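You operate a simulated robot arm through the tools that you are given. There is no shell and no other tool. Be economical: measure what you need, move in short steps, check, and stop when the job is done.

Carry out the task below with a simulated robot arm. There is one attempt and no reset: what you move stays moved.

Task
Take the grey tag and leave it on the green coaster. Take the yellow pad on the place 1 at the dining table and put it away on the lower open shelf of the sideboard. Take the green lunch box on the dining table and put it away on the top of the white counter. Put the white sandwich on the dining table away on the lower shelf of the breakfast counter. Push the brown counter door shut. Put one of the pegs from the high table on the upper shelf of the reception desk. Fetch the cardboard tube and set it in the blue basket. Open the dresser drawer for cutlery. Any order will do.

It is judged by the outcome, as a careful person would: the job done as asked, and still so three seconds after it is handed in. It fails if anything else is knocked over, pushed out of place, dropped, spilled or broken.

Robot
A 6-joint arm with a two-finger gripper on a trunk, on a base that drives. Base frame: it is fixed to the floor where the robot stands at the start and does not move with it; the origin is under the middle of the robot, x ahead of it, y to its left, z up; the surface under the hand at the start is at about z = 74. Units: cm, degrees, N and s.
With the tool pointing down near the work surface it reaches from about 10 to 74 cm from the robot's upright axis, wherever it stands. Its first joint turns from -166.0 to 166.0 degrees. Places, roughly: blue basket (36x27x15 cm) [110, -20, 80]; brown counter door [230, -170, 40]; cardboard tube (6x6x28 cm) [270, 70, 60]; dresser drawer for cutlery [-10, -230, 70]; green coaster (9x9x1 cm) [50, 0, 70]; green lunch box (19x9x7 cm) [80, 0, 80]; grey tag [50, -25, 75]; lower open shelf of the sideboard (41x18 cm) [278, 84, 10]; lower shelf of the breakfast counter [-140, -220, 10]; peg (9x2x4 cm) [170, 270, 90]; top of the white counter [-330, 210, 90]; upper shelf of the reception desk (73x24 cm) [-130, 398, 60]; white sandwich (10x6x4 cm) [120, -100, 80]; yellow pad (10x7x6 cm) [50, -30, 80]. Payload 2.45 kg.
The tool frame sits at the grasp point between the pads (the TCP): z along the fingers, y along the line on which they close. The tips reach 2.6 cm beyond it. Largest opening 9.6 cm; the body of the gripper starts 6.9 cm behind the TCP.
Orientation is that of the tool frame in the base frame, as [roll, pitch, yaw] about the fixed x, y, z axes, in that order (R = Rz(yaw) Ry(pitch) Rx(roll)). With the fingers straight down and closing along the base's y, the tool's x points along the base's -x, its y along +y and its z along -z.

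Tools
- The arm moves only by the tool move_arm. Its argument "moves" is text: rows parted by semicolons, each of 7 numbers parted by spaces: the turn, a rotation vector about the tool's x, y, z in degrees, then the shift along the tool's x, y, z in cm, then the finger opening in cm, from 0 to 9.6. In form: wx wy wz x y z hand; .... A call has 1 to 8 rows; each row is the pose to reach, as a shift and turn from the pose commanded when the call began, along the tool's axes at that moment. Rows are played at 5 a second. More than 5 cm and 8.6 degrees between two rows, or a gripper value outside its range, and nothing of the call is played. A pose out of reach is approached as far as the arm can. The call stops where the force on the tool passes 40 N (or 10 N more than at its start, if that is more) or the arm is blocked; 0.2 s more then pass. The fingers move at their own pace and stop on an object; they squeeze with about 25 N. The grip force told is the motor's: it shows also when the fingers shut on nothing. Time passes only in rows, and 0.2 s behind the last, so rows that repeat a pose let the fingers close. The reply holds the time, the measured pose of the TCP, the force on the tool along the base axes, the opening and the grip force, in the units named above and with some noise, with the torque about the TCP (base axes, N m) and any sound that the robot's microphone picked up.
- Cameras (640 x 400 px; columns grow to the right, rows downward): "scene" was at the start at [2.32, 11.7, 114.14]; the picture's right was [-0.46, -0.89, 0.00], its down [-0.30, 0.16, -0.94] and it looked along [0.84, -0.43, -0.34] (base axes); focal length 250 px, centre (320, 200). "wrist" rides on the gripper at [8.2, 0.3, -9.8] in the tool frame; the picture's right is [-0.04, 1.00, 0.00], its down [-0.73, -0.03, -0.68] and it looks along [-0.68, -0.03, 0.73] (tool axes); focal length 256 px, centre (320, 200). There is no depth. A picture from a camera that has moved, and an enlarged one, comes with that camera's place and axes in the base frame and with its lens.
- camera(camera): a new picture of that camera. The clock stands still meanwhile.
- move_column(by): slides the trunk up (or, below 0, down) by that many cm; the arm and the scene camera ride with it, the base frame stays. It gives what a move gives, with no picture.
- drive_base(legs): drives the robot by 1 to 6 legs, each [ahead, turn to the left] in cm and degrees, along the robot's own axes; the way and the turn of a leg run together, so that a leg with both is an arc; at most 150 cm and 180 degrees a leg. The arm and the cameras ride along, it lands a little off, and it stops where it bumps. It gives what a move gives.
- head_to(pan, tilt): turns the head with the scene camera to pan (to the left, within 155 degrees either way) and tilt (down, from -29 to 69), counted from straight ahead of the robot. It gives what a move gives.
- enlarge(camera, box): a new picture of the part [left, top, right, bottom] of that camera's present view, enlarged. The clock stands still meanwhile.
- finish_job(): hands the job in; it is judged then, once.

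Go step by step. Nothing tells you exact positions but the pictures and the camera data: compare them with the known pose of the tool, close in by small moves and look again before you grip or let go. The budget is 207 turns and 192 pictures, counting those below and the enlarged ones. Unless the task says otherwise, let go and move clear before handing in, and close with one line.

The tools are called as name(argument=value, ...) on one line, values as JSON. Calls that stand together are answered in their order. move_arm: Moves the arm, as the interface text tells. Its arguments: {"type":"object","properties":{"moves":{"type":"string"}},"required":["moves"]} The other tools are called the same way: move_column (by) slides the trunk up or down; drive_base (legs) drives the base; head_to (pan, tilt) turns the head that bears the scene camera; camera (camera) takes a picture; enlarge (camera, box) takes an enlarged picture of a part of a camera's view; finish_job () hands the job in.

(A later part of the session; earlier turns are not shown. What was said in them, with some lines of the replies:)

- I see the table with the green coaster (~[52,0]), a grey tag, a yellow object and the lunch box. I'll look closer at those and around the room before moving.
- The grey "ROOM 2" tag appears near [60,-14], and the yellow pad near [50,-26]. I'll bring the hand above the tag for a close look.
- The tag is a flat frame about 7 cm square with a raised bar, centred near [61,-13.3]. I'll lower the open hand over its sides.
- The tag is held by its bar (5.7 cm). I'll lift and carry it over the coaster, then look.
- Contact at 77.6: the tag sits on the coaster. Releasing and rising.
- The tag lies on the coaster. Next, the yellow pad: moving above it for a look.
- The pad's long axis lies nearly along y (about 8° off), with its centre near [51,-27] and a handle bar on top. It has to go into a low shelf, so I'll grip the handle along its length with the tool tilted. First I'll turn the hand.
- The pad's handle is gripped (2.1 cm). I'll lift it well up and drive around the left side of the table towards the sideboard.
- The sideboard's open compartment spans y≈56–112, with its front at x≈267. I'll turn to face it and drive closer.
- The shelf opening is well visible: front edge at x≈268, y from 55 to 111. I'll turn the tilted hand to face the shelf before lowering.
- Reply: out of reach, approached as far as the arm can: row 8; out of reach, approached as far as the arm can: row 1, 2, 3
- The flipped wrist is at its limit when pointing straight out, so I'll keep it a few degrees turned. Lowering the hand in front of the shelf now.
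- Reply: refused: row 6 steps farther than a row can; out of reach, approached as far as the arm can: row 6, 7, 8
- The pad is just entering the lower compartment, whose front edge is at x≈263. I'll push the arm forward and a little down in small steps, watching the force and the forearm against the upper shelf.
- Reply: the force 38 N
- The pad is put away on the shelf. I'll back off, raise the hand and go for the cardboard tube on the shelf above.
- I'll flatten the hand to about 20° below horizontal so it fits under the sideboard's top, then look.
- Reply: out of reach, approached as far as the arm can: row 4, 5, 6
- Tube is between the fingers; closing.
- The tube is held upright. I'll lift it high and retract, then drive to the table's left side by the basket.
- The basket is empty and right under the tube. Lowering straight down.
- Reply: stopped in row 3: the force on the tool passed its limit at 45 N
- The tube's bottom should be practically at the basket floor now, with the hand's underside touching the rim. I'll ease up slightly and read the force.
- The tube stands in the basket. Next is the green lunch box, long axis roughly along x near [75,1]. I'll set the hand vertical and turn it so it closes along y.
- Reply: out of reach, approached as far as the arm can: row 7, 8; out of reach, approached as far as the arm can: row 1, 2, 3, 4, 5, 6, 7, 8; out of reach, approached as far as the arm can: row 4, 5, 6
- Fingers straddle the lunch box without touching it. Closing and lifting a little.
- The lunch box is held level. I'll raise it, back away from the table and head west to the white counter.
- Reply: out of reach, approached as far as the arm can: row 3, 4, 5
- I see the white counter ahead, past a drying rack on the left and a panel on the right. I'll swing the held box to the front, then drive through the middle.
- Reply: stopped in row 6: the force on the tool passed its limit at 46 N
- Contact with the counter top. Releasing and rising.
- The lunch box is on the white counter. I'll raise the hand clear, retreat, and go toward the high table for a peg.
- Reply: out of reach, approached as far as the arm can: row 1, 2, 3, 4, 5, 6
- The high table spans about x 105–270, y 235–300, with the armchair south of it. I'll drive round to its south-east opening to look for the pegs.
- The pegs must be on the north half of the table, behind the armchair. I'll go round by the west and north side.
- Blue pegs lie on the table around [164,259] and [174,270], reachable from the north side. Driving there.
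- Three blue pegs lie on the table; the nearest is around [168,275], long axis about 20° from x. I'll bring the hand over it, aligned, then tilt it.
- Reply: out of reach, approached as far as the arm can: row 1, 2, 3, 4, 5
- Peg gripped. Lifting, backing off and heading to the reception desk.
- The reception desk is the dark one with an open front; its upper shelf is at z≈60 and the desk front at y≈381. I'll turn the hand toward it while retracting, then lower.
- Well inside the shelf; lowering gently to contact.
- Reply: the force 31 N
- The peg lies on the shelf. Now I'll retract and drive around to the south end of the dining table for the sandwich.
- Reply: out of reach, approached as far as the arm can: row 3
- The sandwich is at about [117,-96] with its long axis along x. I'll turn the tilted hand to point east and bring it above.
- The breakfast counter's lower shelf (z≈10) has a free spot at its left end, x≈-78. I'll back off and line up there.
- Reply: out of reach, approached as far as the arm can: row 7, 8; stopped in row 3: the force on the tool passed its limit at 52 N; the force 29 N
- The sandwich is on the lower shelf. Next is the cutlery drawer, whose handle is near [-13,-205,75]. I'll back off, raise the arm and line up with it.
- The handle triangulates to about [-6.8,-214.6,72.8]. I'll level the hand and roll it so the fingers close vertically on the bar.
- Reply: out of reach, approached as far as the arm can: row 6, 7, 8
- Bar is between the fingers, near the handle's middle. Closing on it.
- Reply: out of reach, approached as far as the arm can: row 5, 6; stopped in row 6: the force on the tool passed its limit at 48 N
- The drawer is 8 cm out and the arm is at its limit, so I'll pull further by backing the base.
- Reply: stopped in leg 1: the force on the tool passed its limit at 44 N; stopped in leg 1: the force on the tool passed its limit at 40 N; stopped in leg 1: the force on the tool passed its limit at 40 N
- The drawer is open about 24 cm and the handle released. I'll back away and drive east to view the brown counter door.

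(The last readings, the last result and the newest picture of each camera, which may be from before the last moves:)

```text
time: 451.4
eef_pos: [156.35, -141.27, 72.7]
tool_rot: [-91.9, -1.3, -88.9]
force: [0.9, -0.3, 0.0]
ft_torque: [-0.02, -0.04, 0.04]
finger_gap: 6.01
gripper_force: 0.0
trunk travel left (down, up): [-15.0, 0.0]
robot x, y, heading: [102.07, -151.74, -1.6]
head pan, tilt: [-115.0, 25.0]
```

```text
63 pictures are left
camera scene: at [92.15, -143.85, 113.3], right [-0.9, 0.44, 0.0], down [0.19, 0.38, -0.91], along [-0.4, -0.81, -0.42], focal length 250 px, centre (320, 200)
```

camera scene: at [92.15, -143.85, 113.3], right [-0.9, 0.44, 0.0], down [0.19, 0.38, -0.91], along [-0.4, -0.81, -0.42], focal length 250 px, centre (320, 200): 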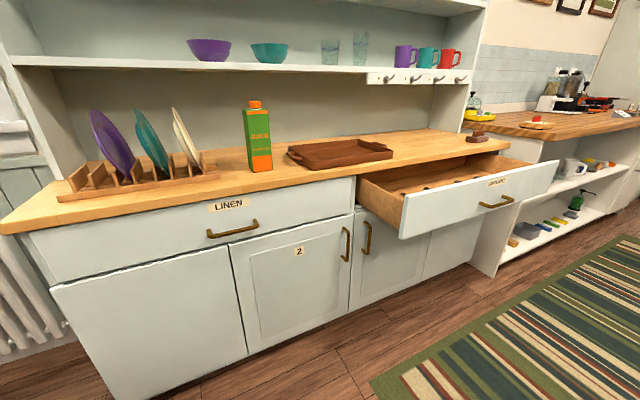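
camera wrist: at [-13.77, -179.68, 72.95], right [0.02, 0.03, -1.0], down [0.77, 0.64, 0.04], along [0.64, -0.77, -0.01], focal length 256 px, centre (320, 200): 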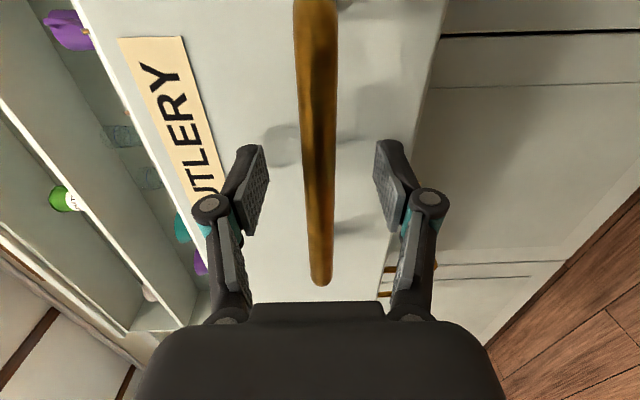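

The drawer is well open. The brown door is hinged at about [248,-193], with its free edge at [212,-163] and z from 8 to 66. I'll line up to push it in +x with closed fingers below its handle.

drive_base(legs=[[0, -28.5], [35, 0], [0, 30]])

move_arm(moves="0 0 0 2 4 0 0; 0 0 0 4 8 0 0; 0 0 0 6 12 0 0; 0 0 0 8 16 0 0; 0 0 0 10 20 0 0; 0 0 0 10 25 0 0; 0 0 0 10 30 0 0; 0 0 0 10 35 0 0")

head_to(pan=10, tilt=30)

camera(camera="scene")

```text
time: 456.4
eef_pos: [185.66, -156.84, 72.78]
tool_rot: [-91.9, -1.4, -87.8]
force: [0.2, 0.6, 0.0]
ft_torque: [-0.02, 0.01, -0.01]
finger_gap: 6.02
gripper_force: 0.1
trunk travel left (down, up): [-15.0, 0.0]
robot x, y, heading: [131.11, -168.0, -0.2]
head pan, tilt: [-115.0, 25.0]
```

```text
time: 458.2
eef_pos: [183.49, -161.44, 38.23]
tool_rot: [-92.0, -1.4, -89.3]
force: [-0.6, 0.0, 0.1]
ft_torque: [-0.03, 0.03, 0.02]
finger_gap: 0.0
gripper_force: 25.0
out of reach, approached as far as the arm can: row 1, 2, 3, 4, 5, 6, 7, 8
trunk travel left (down, up): [-15.0, 0.0]
robot x, y, heading: [131.5, -168.52, -0.3]
head pan, tilt: [-115.0, 25.0]
```

```text
time: 460.3
eef_pos: [183.68, -161.48, 38.17]
tool_rot: [-91.9, -1.4, -89.4]
force: [0.3, -0.4, 0.0]
ft_torque: [-0.01, -0.03, -0.02]
finger_gap: 0.0
gripper_force: 24.4
trunk travel left (down, up): [-15.0, 0.0]
robot x, y, heading: [131.44, -168.03, -0.4]
head pan, tilt: [10.0, 30.0]
```

```text
62 pictures are left
camera scene: at [134.34, -150.83, 112.51], right [0.17, -0.99, 0.0], down [-0.49, -0.08, -0.87], along [0.85, 0.15, -0.5], focal length 250 px, centre (320, 200)
```

scene: 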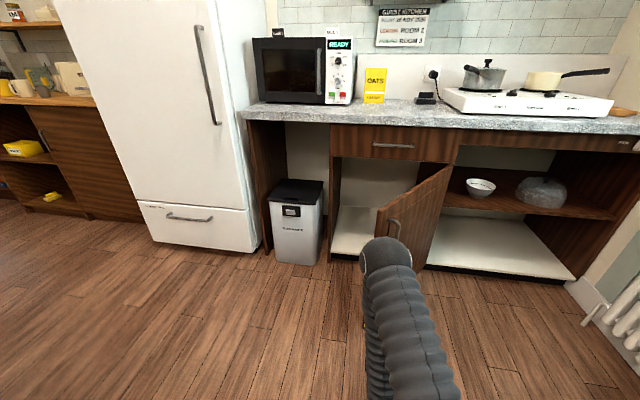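

drive_base(legs=[[0, -25], [17, 0], [0, 25]])

camera(camera="scene")

camera(camera="wrist")

```text
time: 464.3
eef_pos: [199.12, -168.51, 38.19]
tool_rot: [-92.0, -1.4, -89.0]
force: [0.0, -0.8, 0.0]
ft_torque: [0.02, 0.03, -0.03]
finger_gap: 0.0
gripper_force: 24.9
trunk travel left (down, up): [-15.0, 0.0]
robot x, y, heading: [147.2, -175.58, -0.3]
head pan, tilt: [10.0, 30.0]
```

```text
61 pictures are left
camera scene: at [149.82, -158.13, 112.5], right [0.17, -0.98, 0.0], down [-0.49, -0.09, -0.87], along [0.85, 0.15, -0.5], focal length 250 px, centre (320, 200)
```

scene: 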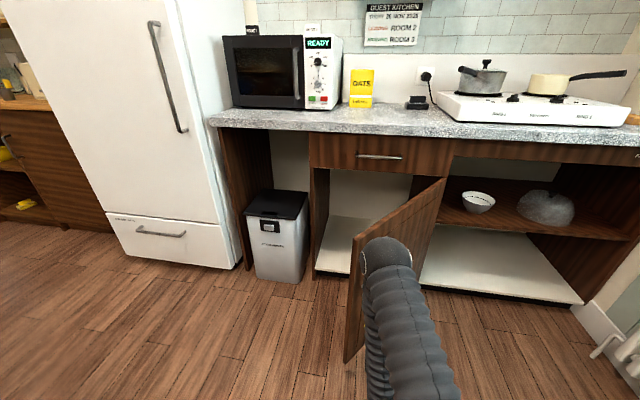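

```text
60 pictures are left
camera wrist: at [189.43, -176.79, 38.46], right [-0.04, 0.01, -1.0], down [-0.69, 0.72, 0.04], along [0.72, 0.69, -0.02], focal length 256 px, centre (320, 200)
```

wrist: 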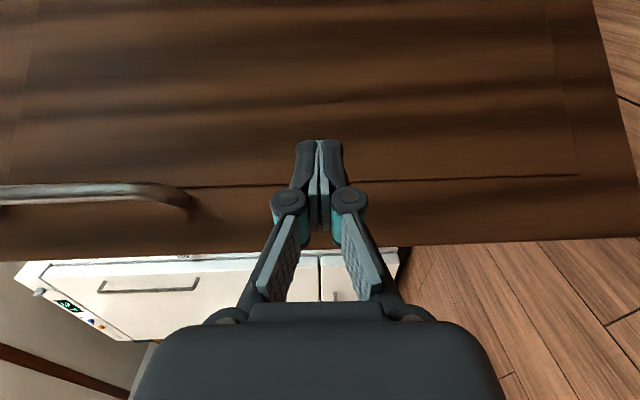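

The elbow would reach the door before the fingers, so I'll back off, drop the trunk and extend the arm to make the fist lead.

drive_base(legs=[[-24, 0]])

move_arm(moves="0 0 0 0 0 4 0; 0 0 0 0 -1 8 0; 0 0 0 0 -2 12 0; 0 0 0 0 -2 16 0; 0 0 0 0 -2 18 0; 0 0 0 0 -2 18 0")

move_column(by=-15)

move_arm(moves="0 0 0 0 -4 0 0; 0 0 0 0 -8 0 0; 0 0 0 0 -11 0 0; 0 0 0 0 -11 0 0")

camera(camera="scene")

```text
time: 466.1
eef_pos: [175.17, -168.56, 38.17]
tool_rot: [-92.0, -1.4, -89.0]
force: [-0.4, -0.1, -1.0]
ft_torque: [0.02, 0.01, 0.0]
finger_gap: 0.01
gripper_force: 25.0
trunk travel left (down, up): [-15.0, 0.0]
robot x, y, heading: [122.98, -175.75, 0.0]
head pan, tilt: [10.0, 30.0]
```

```text
time: 467.5
eef_pos: [192.46, -164.72, 39.57]
tool_rot: [-92.0, -1.4, -91.0]
force: [0.6, -0.5, 0.0]
ft_torque: [0.01, 0.02, 0.01]
finger_gap: 0.0
gripper_force: 25.2
out of reach, approached as far as the arm can: row 1, 2, 3, 4, 5, 6
trunk travel left (down, up): [-15.0, 0.0]
robot x, y, heading: [122.66, -175.55, 0.0]
head pan, tilt: [10.0, 30.0]
```

```text
time: 469.2
eef_pos: [192.43, -164.63, 24.72]
tool_rot: [-92.0, -1.4, -90.9]
force: [-0.2, -0.5, 0.2]
ft_torque: [0.01, 0.01, -0.02]
finger_gap: 0.0
gripper_force: 25.2
trunk travel left (down, up): [0.0, 15.0]
robot x, y, heading: [122.56, -175.51, -0.0]
head pan, tilt: [10.0, 30.0]
```

```text
time: 470.2
eef_pos: [192.76, -164.55, 35.81]
tool_rot: [-92.1, -1.5, -90.9]
force: [0.5, 0.1, -0.5]
ft_torque: [0.02, 0.02, -0.01]
finger_gap: 0.0
gripper_force: 24.7
trunk travel left (down, up): [0.0, 15.0]
robot x, y, heading: [122.86, -175.93, -0.1]
head pan, tilt: [10.0, 30.0]
```

```text
59 pictures are left
camera scene: at [125.84, -158.16, 97.5], right [0.18, -0.98, 0.0], down [-0.49, -0.09, -0.87], along [0.85, 0.15, -0.5], focal length 250 px, centre (320, 200)
```

scene: 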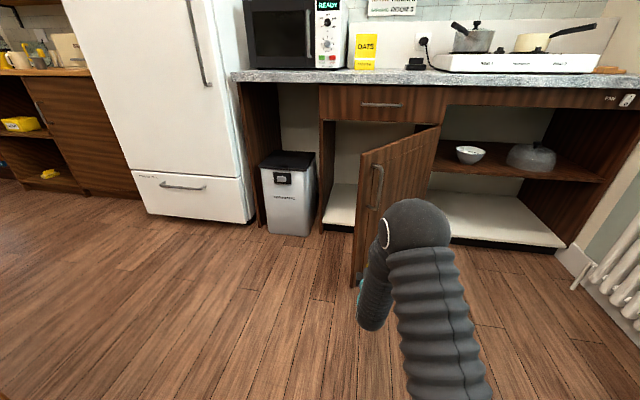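

drive_base(legs=[[0, -4.5], [30, 0]])

camera(camera="scene")

camera(camera="wrist")

```text
time: 472.8
eef_pos: [223.49, -172.13, 35.92]
tool_rot: [-92.1, -1.5, -95.2]
force: [0.2, 0.0, -0.4]
ft_torque: [-0.02, 0.03, -0.04]
finger_gap: 0.0
gripper_force: 25.1
trunk travel left (down, up): [0.0, 15.0]
robot x, y, heading: [153.03, -177.9, -4.4]
head pan, tilt: [10.0, 30.0]
```

```text
58 pictures are left
camera scene: at [157.23, -160.69, 97.5], right [0.1, -0.99, 0.0], down [-0.5, -0.05, -0.87], along [0.86, 0.09, -0.5], focal length 250 px, centre (320, 200)
```

scene: 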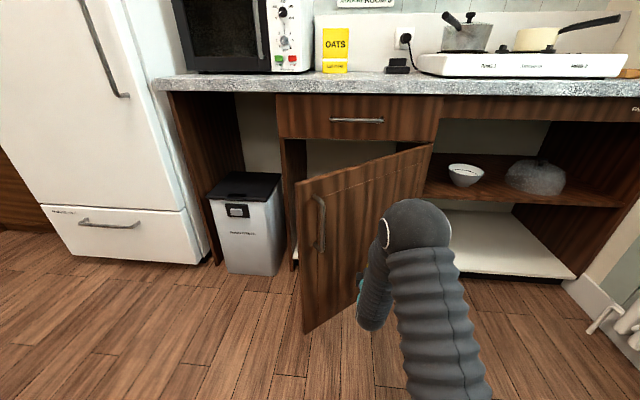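

```text
57 pictures are left
camera wrist: at [212.97, -179.32, 36.06], right [-0.03, 0.02, -1.0], down [-0.61, 0.79, 0.03], along [0.79, 0.61, -0.02], focal length 256 px, centre (320, 200)
```

wrist: 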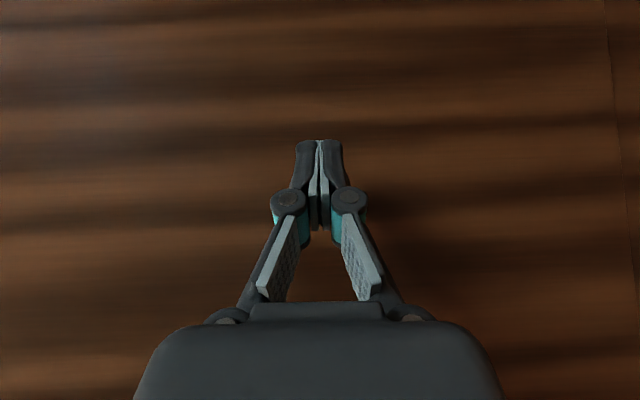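

The door is swinging shut ahead of the fist. I'll continue the push.

drive_base(legs=[[13, 0]])

camera(camera="scene")

```text
time: 474.0
eef_pos: [236.38, -172.94, 35.88]
tool_rot: [-92.0, -1.5, -95.1]
force: [-0.6, 0.0, 0.2]
ft_torque: [0.0, -0.03, -0.02]
finger_gap: 0.02
gripper_force: 24.9
trunk travel left (down, up): [0.0, 15.0]
robot x, y, heading: [165.64, -178.96, -4.5]
head pan, tilt: [10.0, 30.0]
```

```text
56 pictures are left
camera scene: at [170.03, -161.65, 97.5], right [0.1, -0.99, 0.0], down [-0.5, -0.05, -0.87], along [0.86, 0.09, -0.5], focal length 250 px, centre (320, 200)
```

scene: 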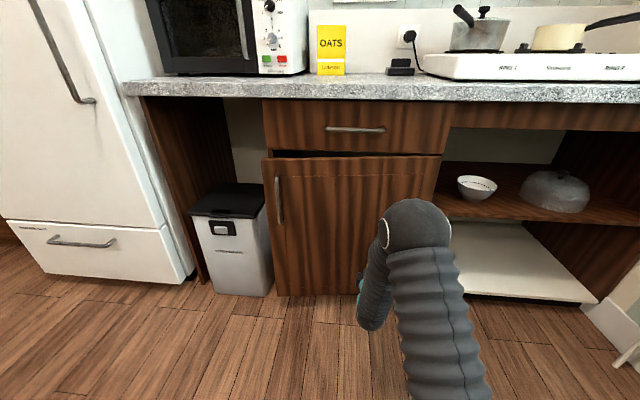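

drive_base(legs=[[6, 0]])

camera(camera="scene")

```text
time: 475.0
eef_pos: [242.22, -173.44, 35.78]
tool_rot: [-92.0, -1.5, -95.2]
force: [-0.7, 0.6, -0.1]
ft_torque: [0.01, -0.01, -0.02]
finger_gap: 0.0
gripper_force: 25.1
trunk travel left (down, up): [0.0, 15.0]
robot x, y, heading: [172.02, -179.33, -4.2]
head pan, tilt: [10.0, 30.0]
```

```text
55 pictures are left
camera scene: at [176.06, -162.1, 97.5], right [0.1, -0.99, 0.0], down [-0.5, -0.05, -0.87], along [0.86, 0.09, -0.5], focal length 250 px, centre (320, 200)
```

scene: 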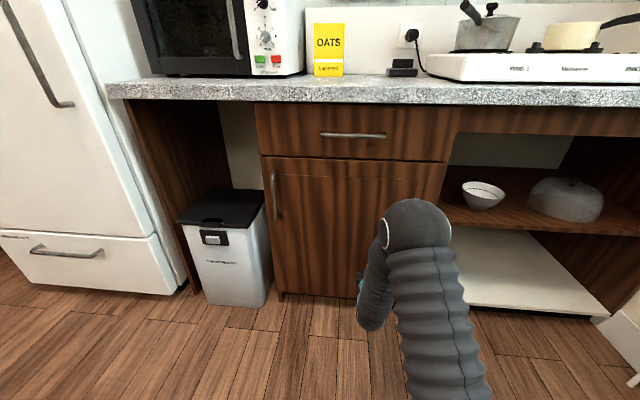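

It looks nearly flush. I'll push with the arm in small steps until resistance.

move_arm(moves="0 0 0 0 0 .6 0; 0 0 0 0 0 1.2 0; 0 0 0 0 0 1.8 0; 0 0 0 0 0 2.4 0; 0 0 0 0 0 3 0; 0 0 0 0 0 3.6 0")

enlarge(camera="scene", box=[230, 90, 480, 320])

```text
time: 476.1
eef_pos: [244.73, -173.6, 35.76]
tool_rot: [-92.1, -1.5, -95.2]
force: [-14.0, -1.6, 6.9]
ft_torque: [0.09, -0.26, 0.1]
finger_gap: 0.0
gripper_force: 24.9
trunk travel left (down, up): [0.0, 15.0]
robot x, y, heading: [171.64, -179.28, -4.1]
head pan, tilt: [10.0, 30.0]
stopped in row 5: the force on the tool passed its limit at 54 N (the readings are from after the stop); the commanded pose is now the measured one
```

```text
1.74 times, centred on (355, 205) of scene
camera zoom: at [175.95, -162.1, 97.52], right [0.1, -0.99, 0.0], down [-0.5, -0.05, -0.87], along [0.86, 0.09, -0.5], focal length 435 px, centre (259, 191)
```

zoom: 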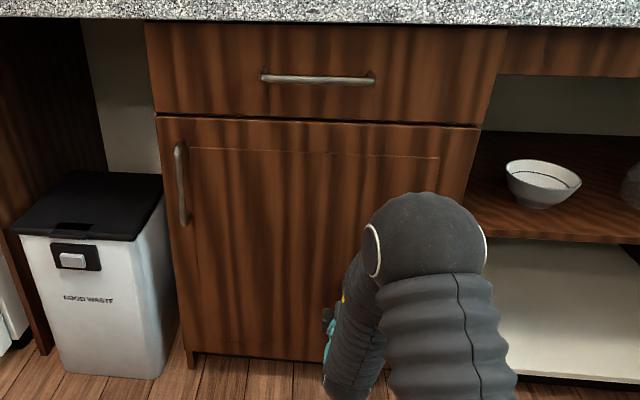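

The door hit its stop, flush with the drawer above. I'll back away and check that it stays shut.

drive_base(legs=[[-45, 0]])

camera(camera="scene")

head_to(pan=110, tilt=20)

camera(camera="scene")

```text
time: 478.8
eef_pos: [200.2, -170.45, 35.58]
tool_rot: [-92.2, -1.5, -95.3]
force: [-0.2, 0.5, 0.2]
ft_torque: [0.0, 0.03, 0.0]
finger_gap: 0.04
gripper_force: 25.0
trunk travel left (down, up): [0.0, 15.0]
robot x, y, heading: [127.52, -175.78, -3.9]
head pan, tilt: [10.0, 30.0]
```

```text
53 pictures are left
camera scene: at [131.41, -158.79, 97.5], right [0.1, -0.99, 0.0], down [-0.5, -0.05, -0.87], along [0.86, 0.09, -0.5], focal length 250 px, centre (320, 200)
```

scene: 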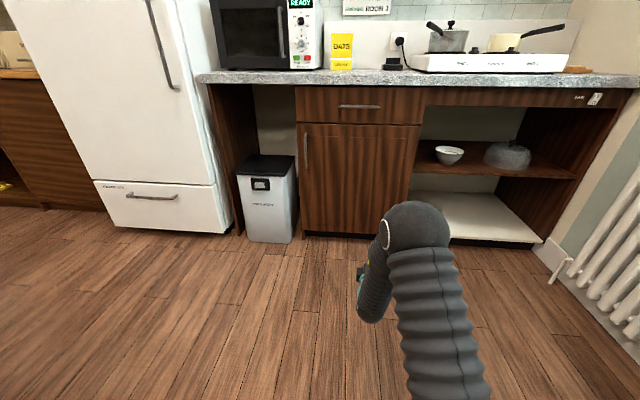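

```text
time: 480.6
eef_pos: [200.19, -170.4, 35.72]
tool_rot: [-92.2, -1.4, -95.3]
force: [-0.5, -0.3, 0.9]
ft_torque: [0.01, -0.02, -0.01]
finger_gap: 0.0
gripper_force: 25.8
trunk travel left (down, up): [0.0, 15.0]
robot x, y, heading: [127.15, -175.73, -4.1]
head pan, tilt: [110.0, 20.0]
```

```text
52 pictures are left
camera scene: at [119.89, -150.73, 99.11], right [0.96, 0.27, 0.0], down [0.09, -0.33, -0.94], along [-0.25, 0.9, -0.34], focal length 250 px, centre (320, 200)
```

scene: 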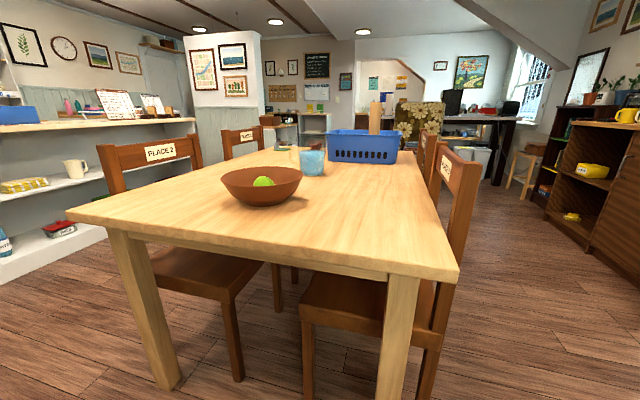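

The door stays shut, the tube stands in the basket, the pad is on its shelf and the drawer is open. All eight tasks look done, so I'm handing in.

finish_job()

```text
The job is handed in.
```

All eight tasks are done and handed in, and I saw nothing knocked over or pushed out of place along the way.
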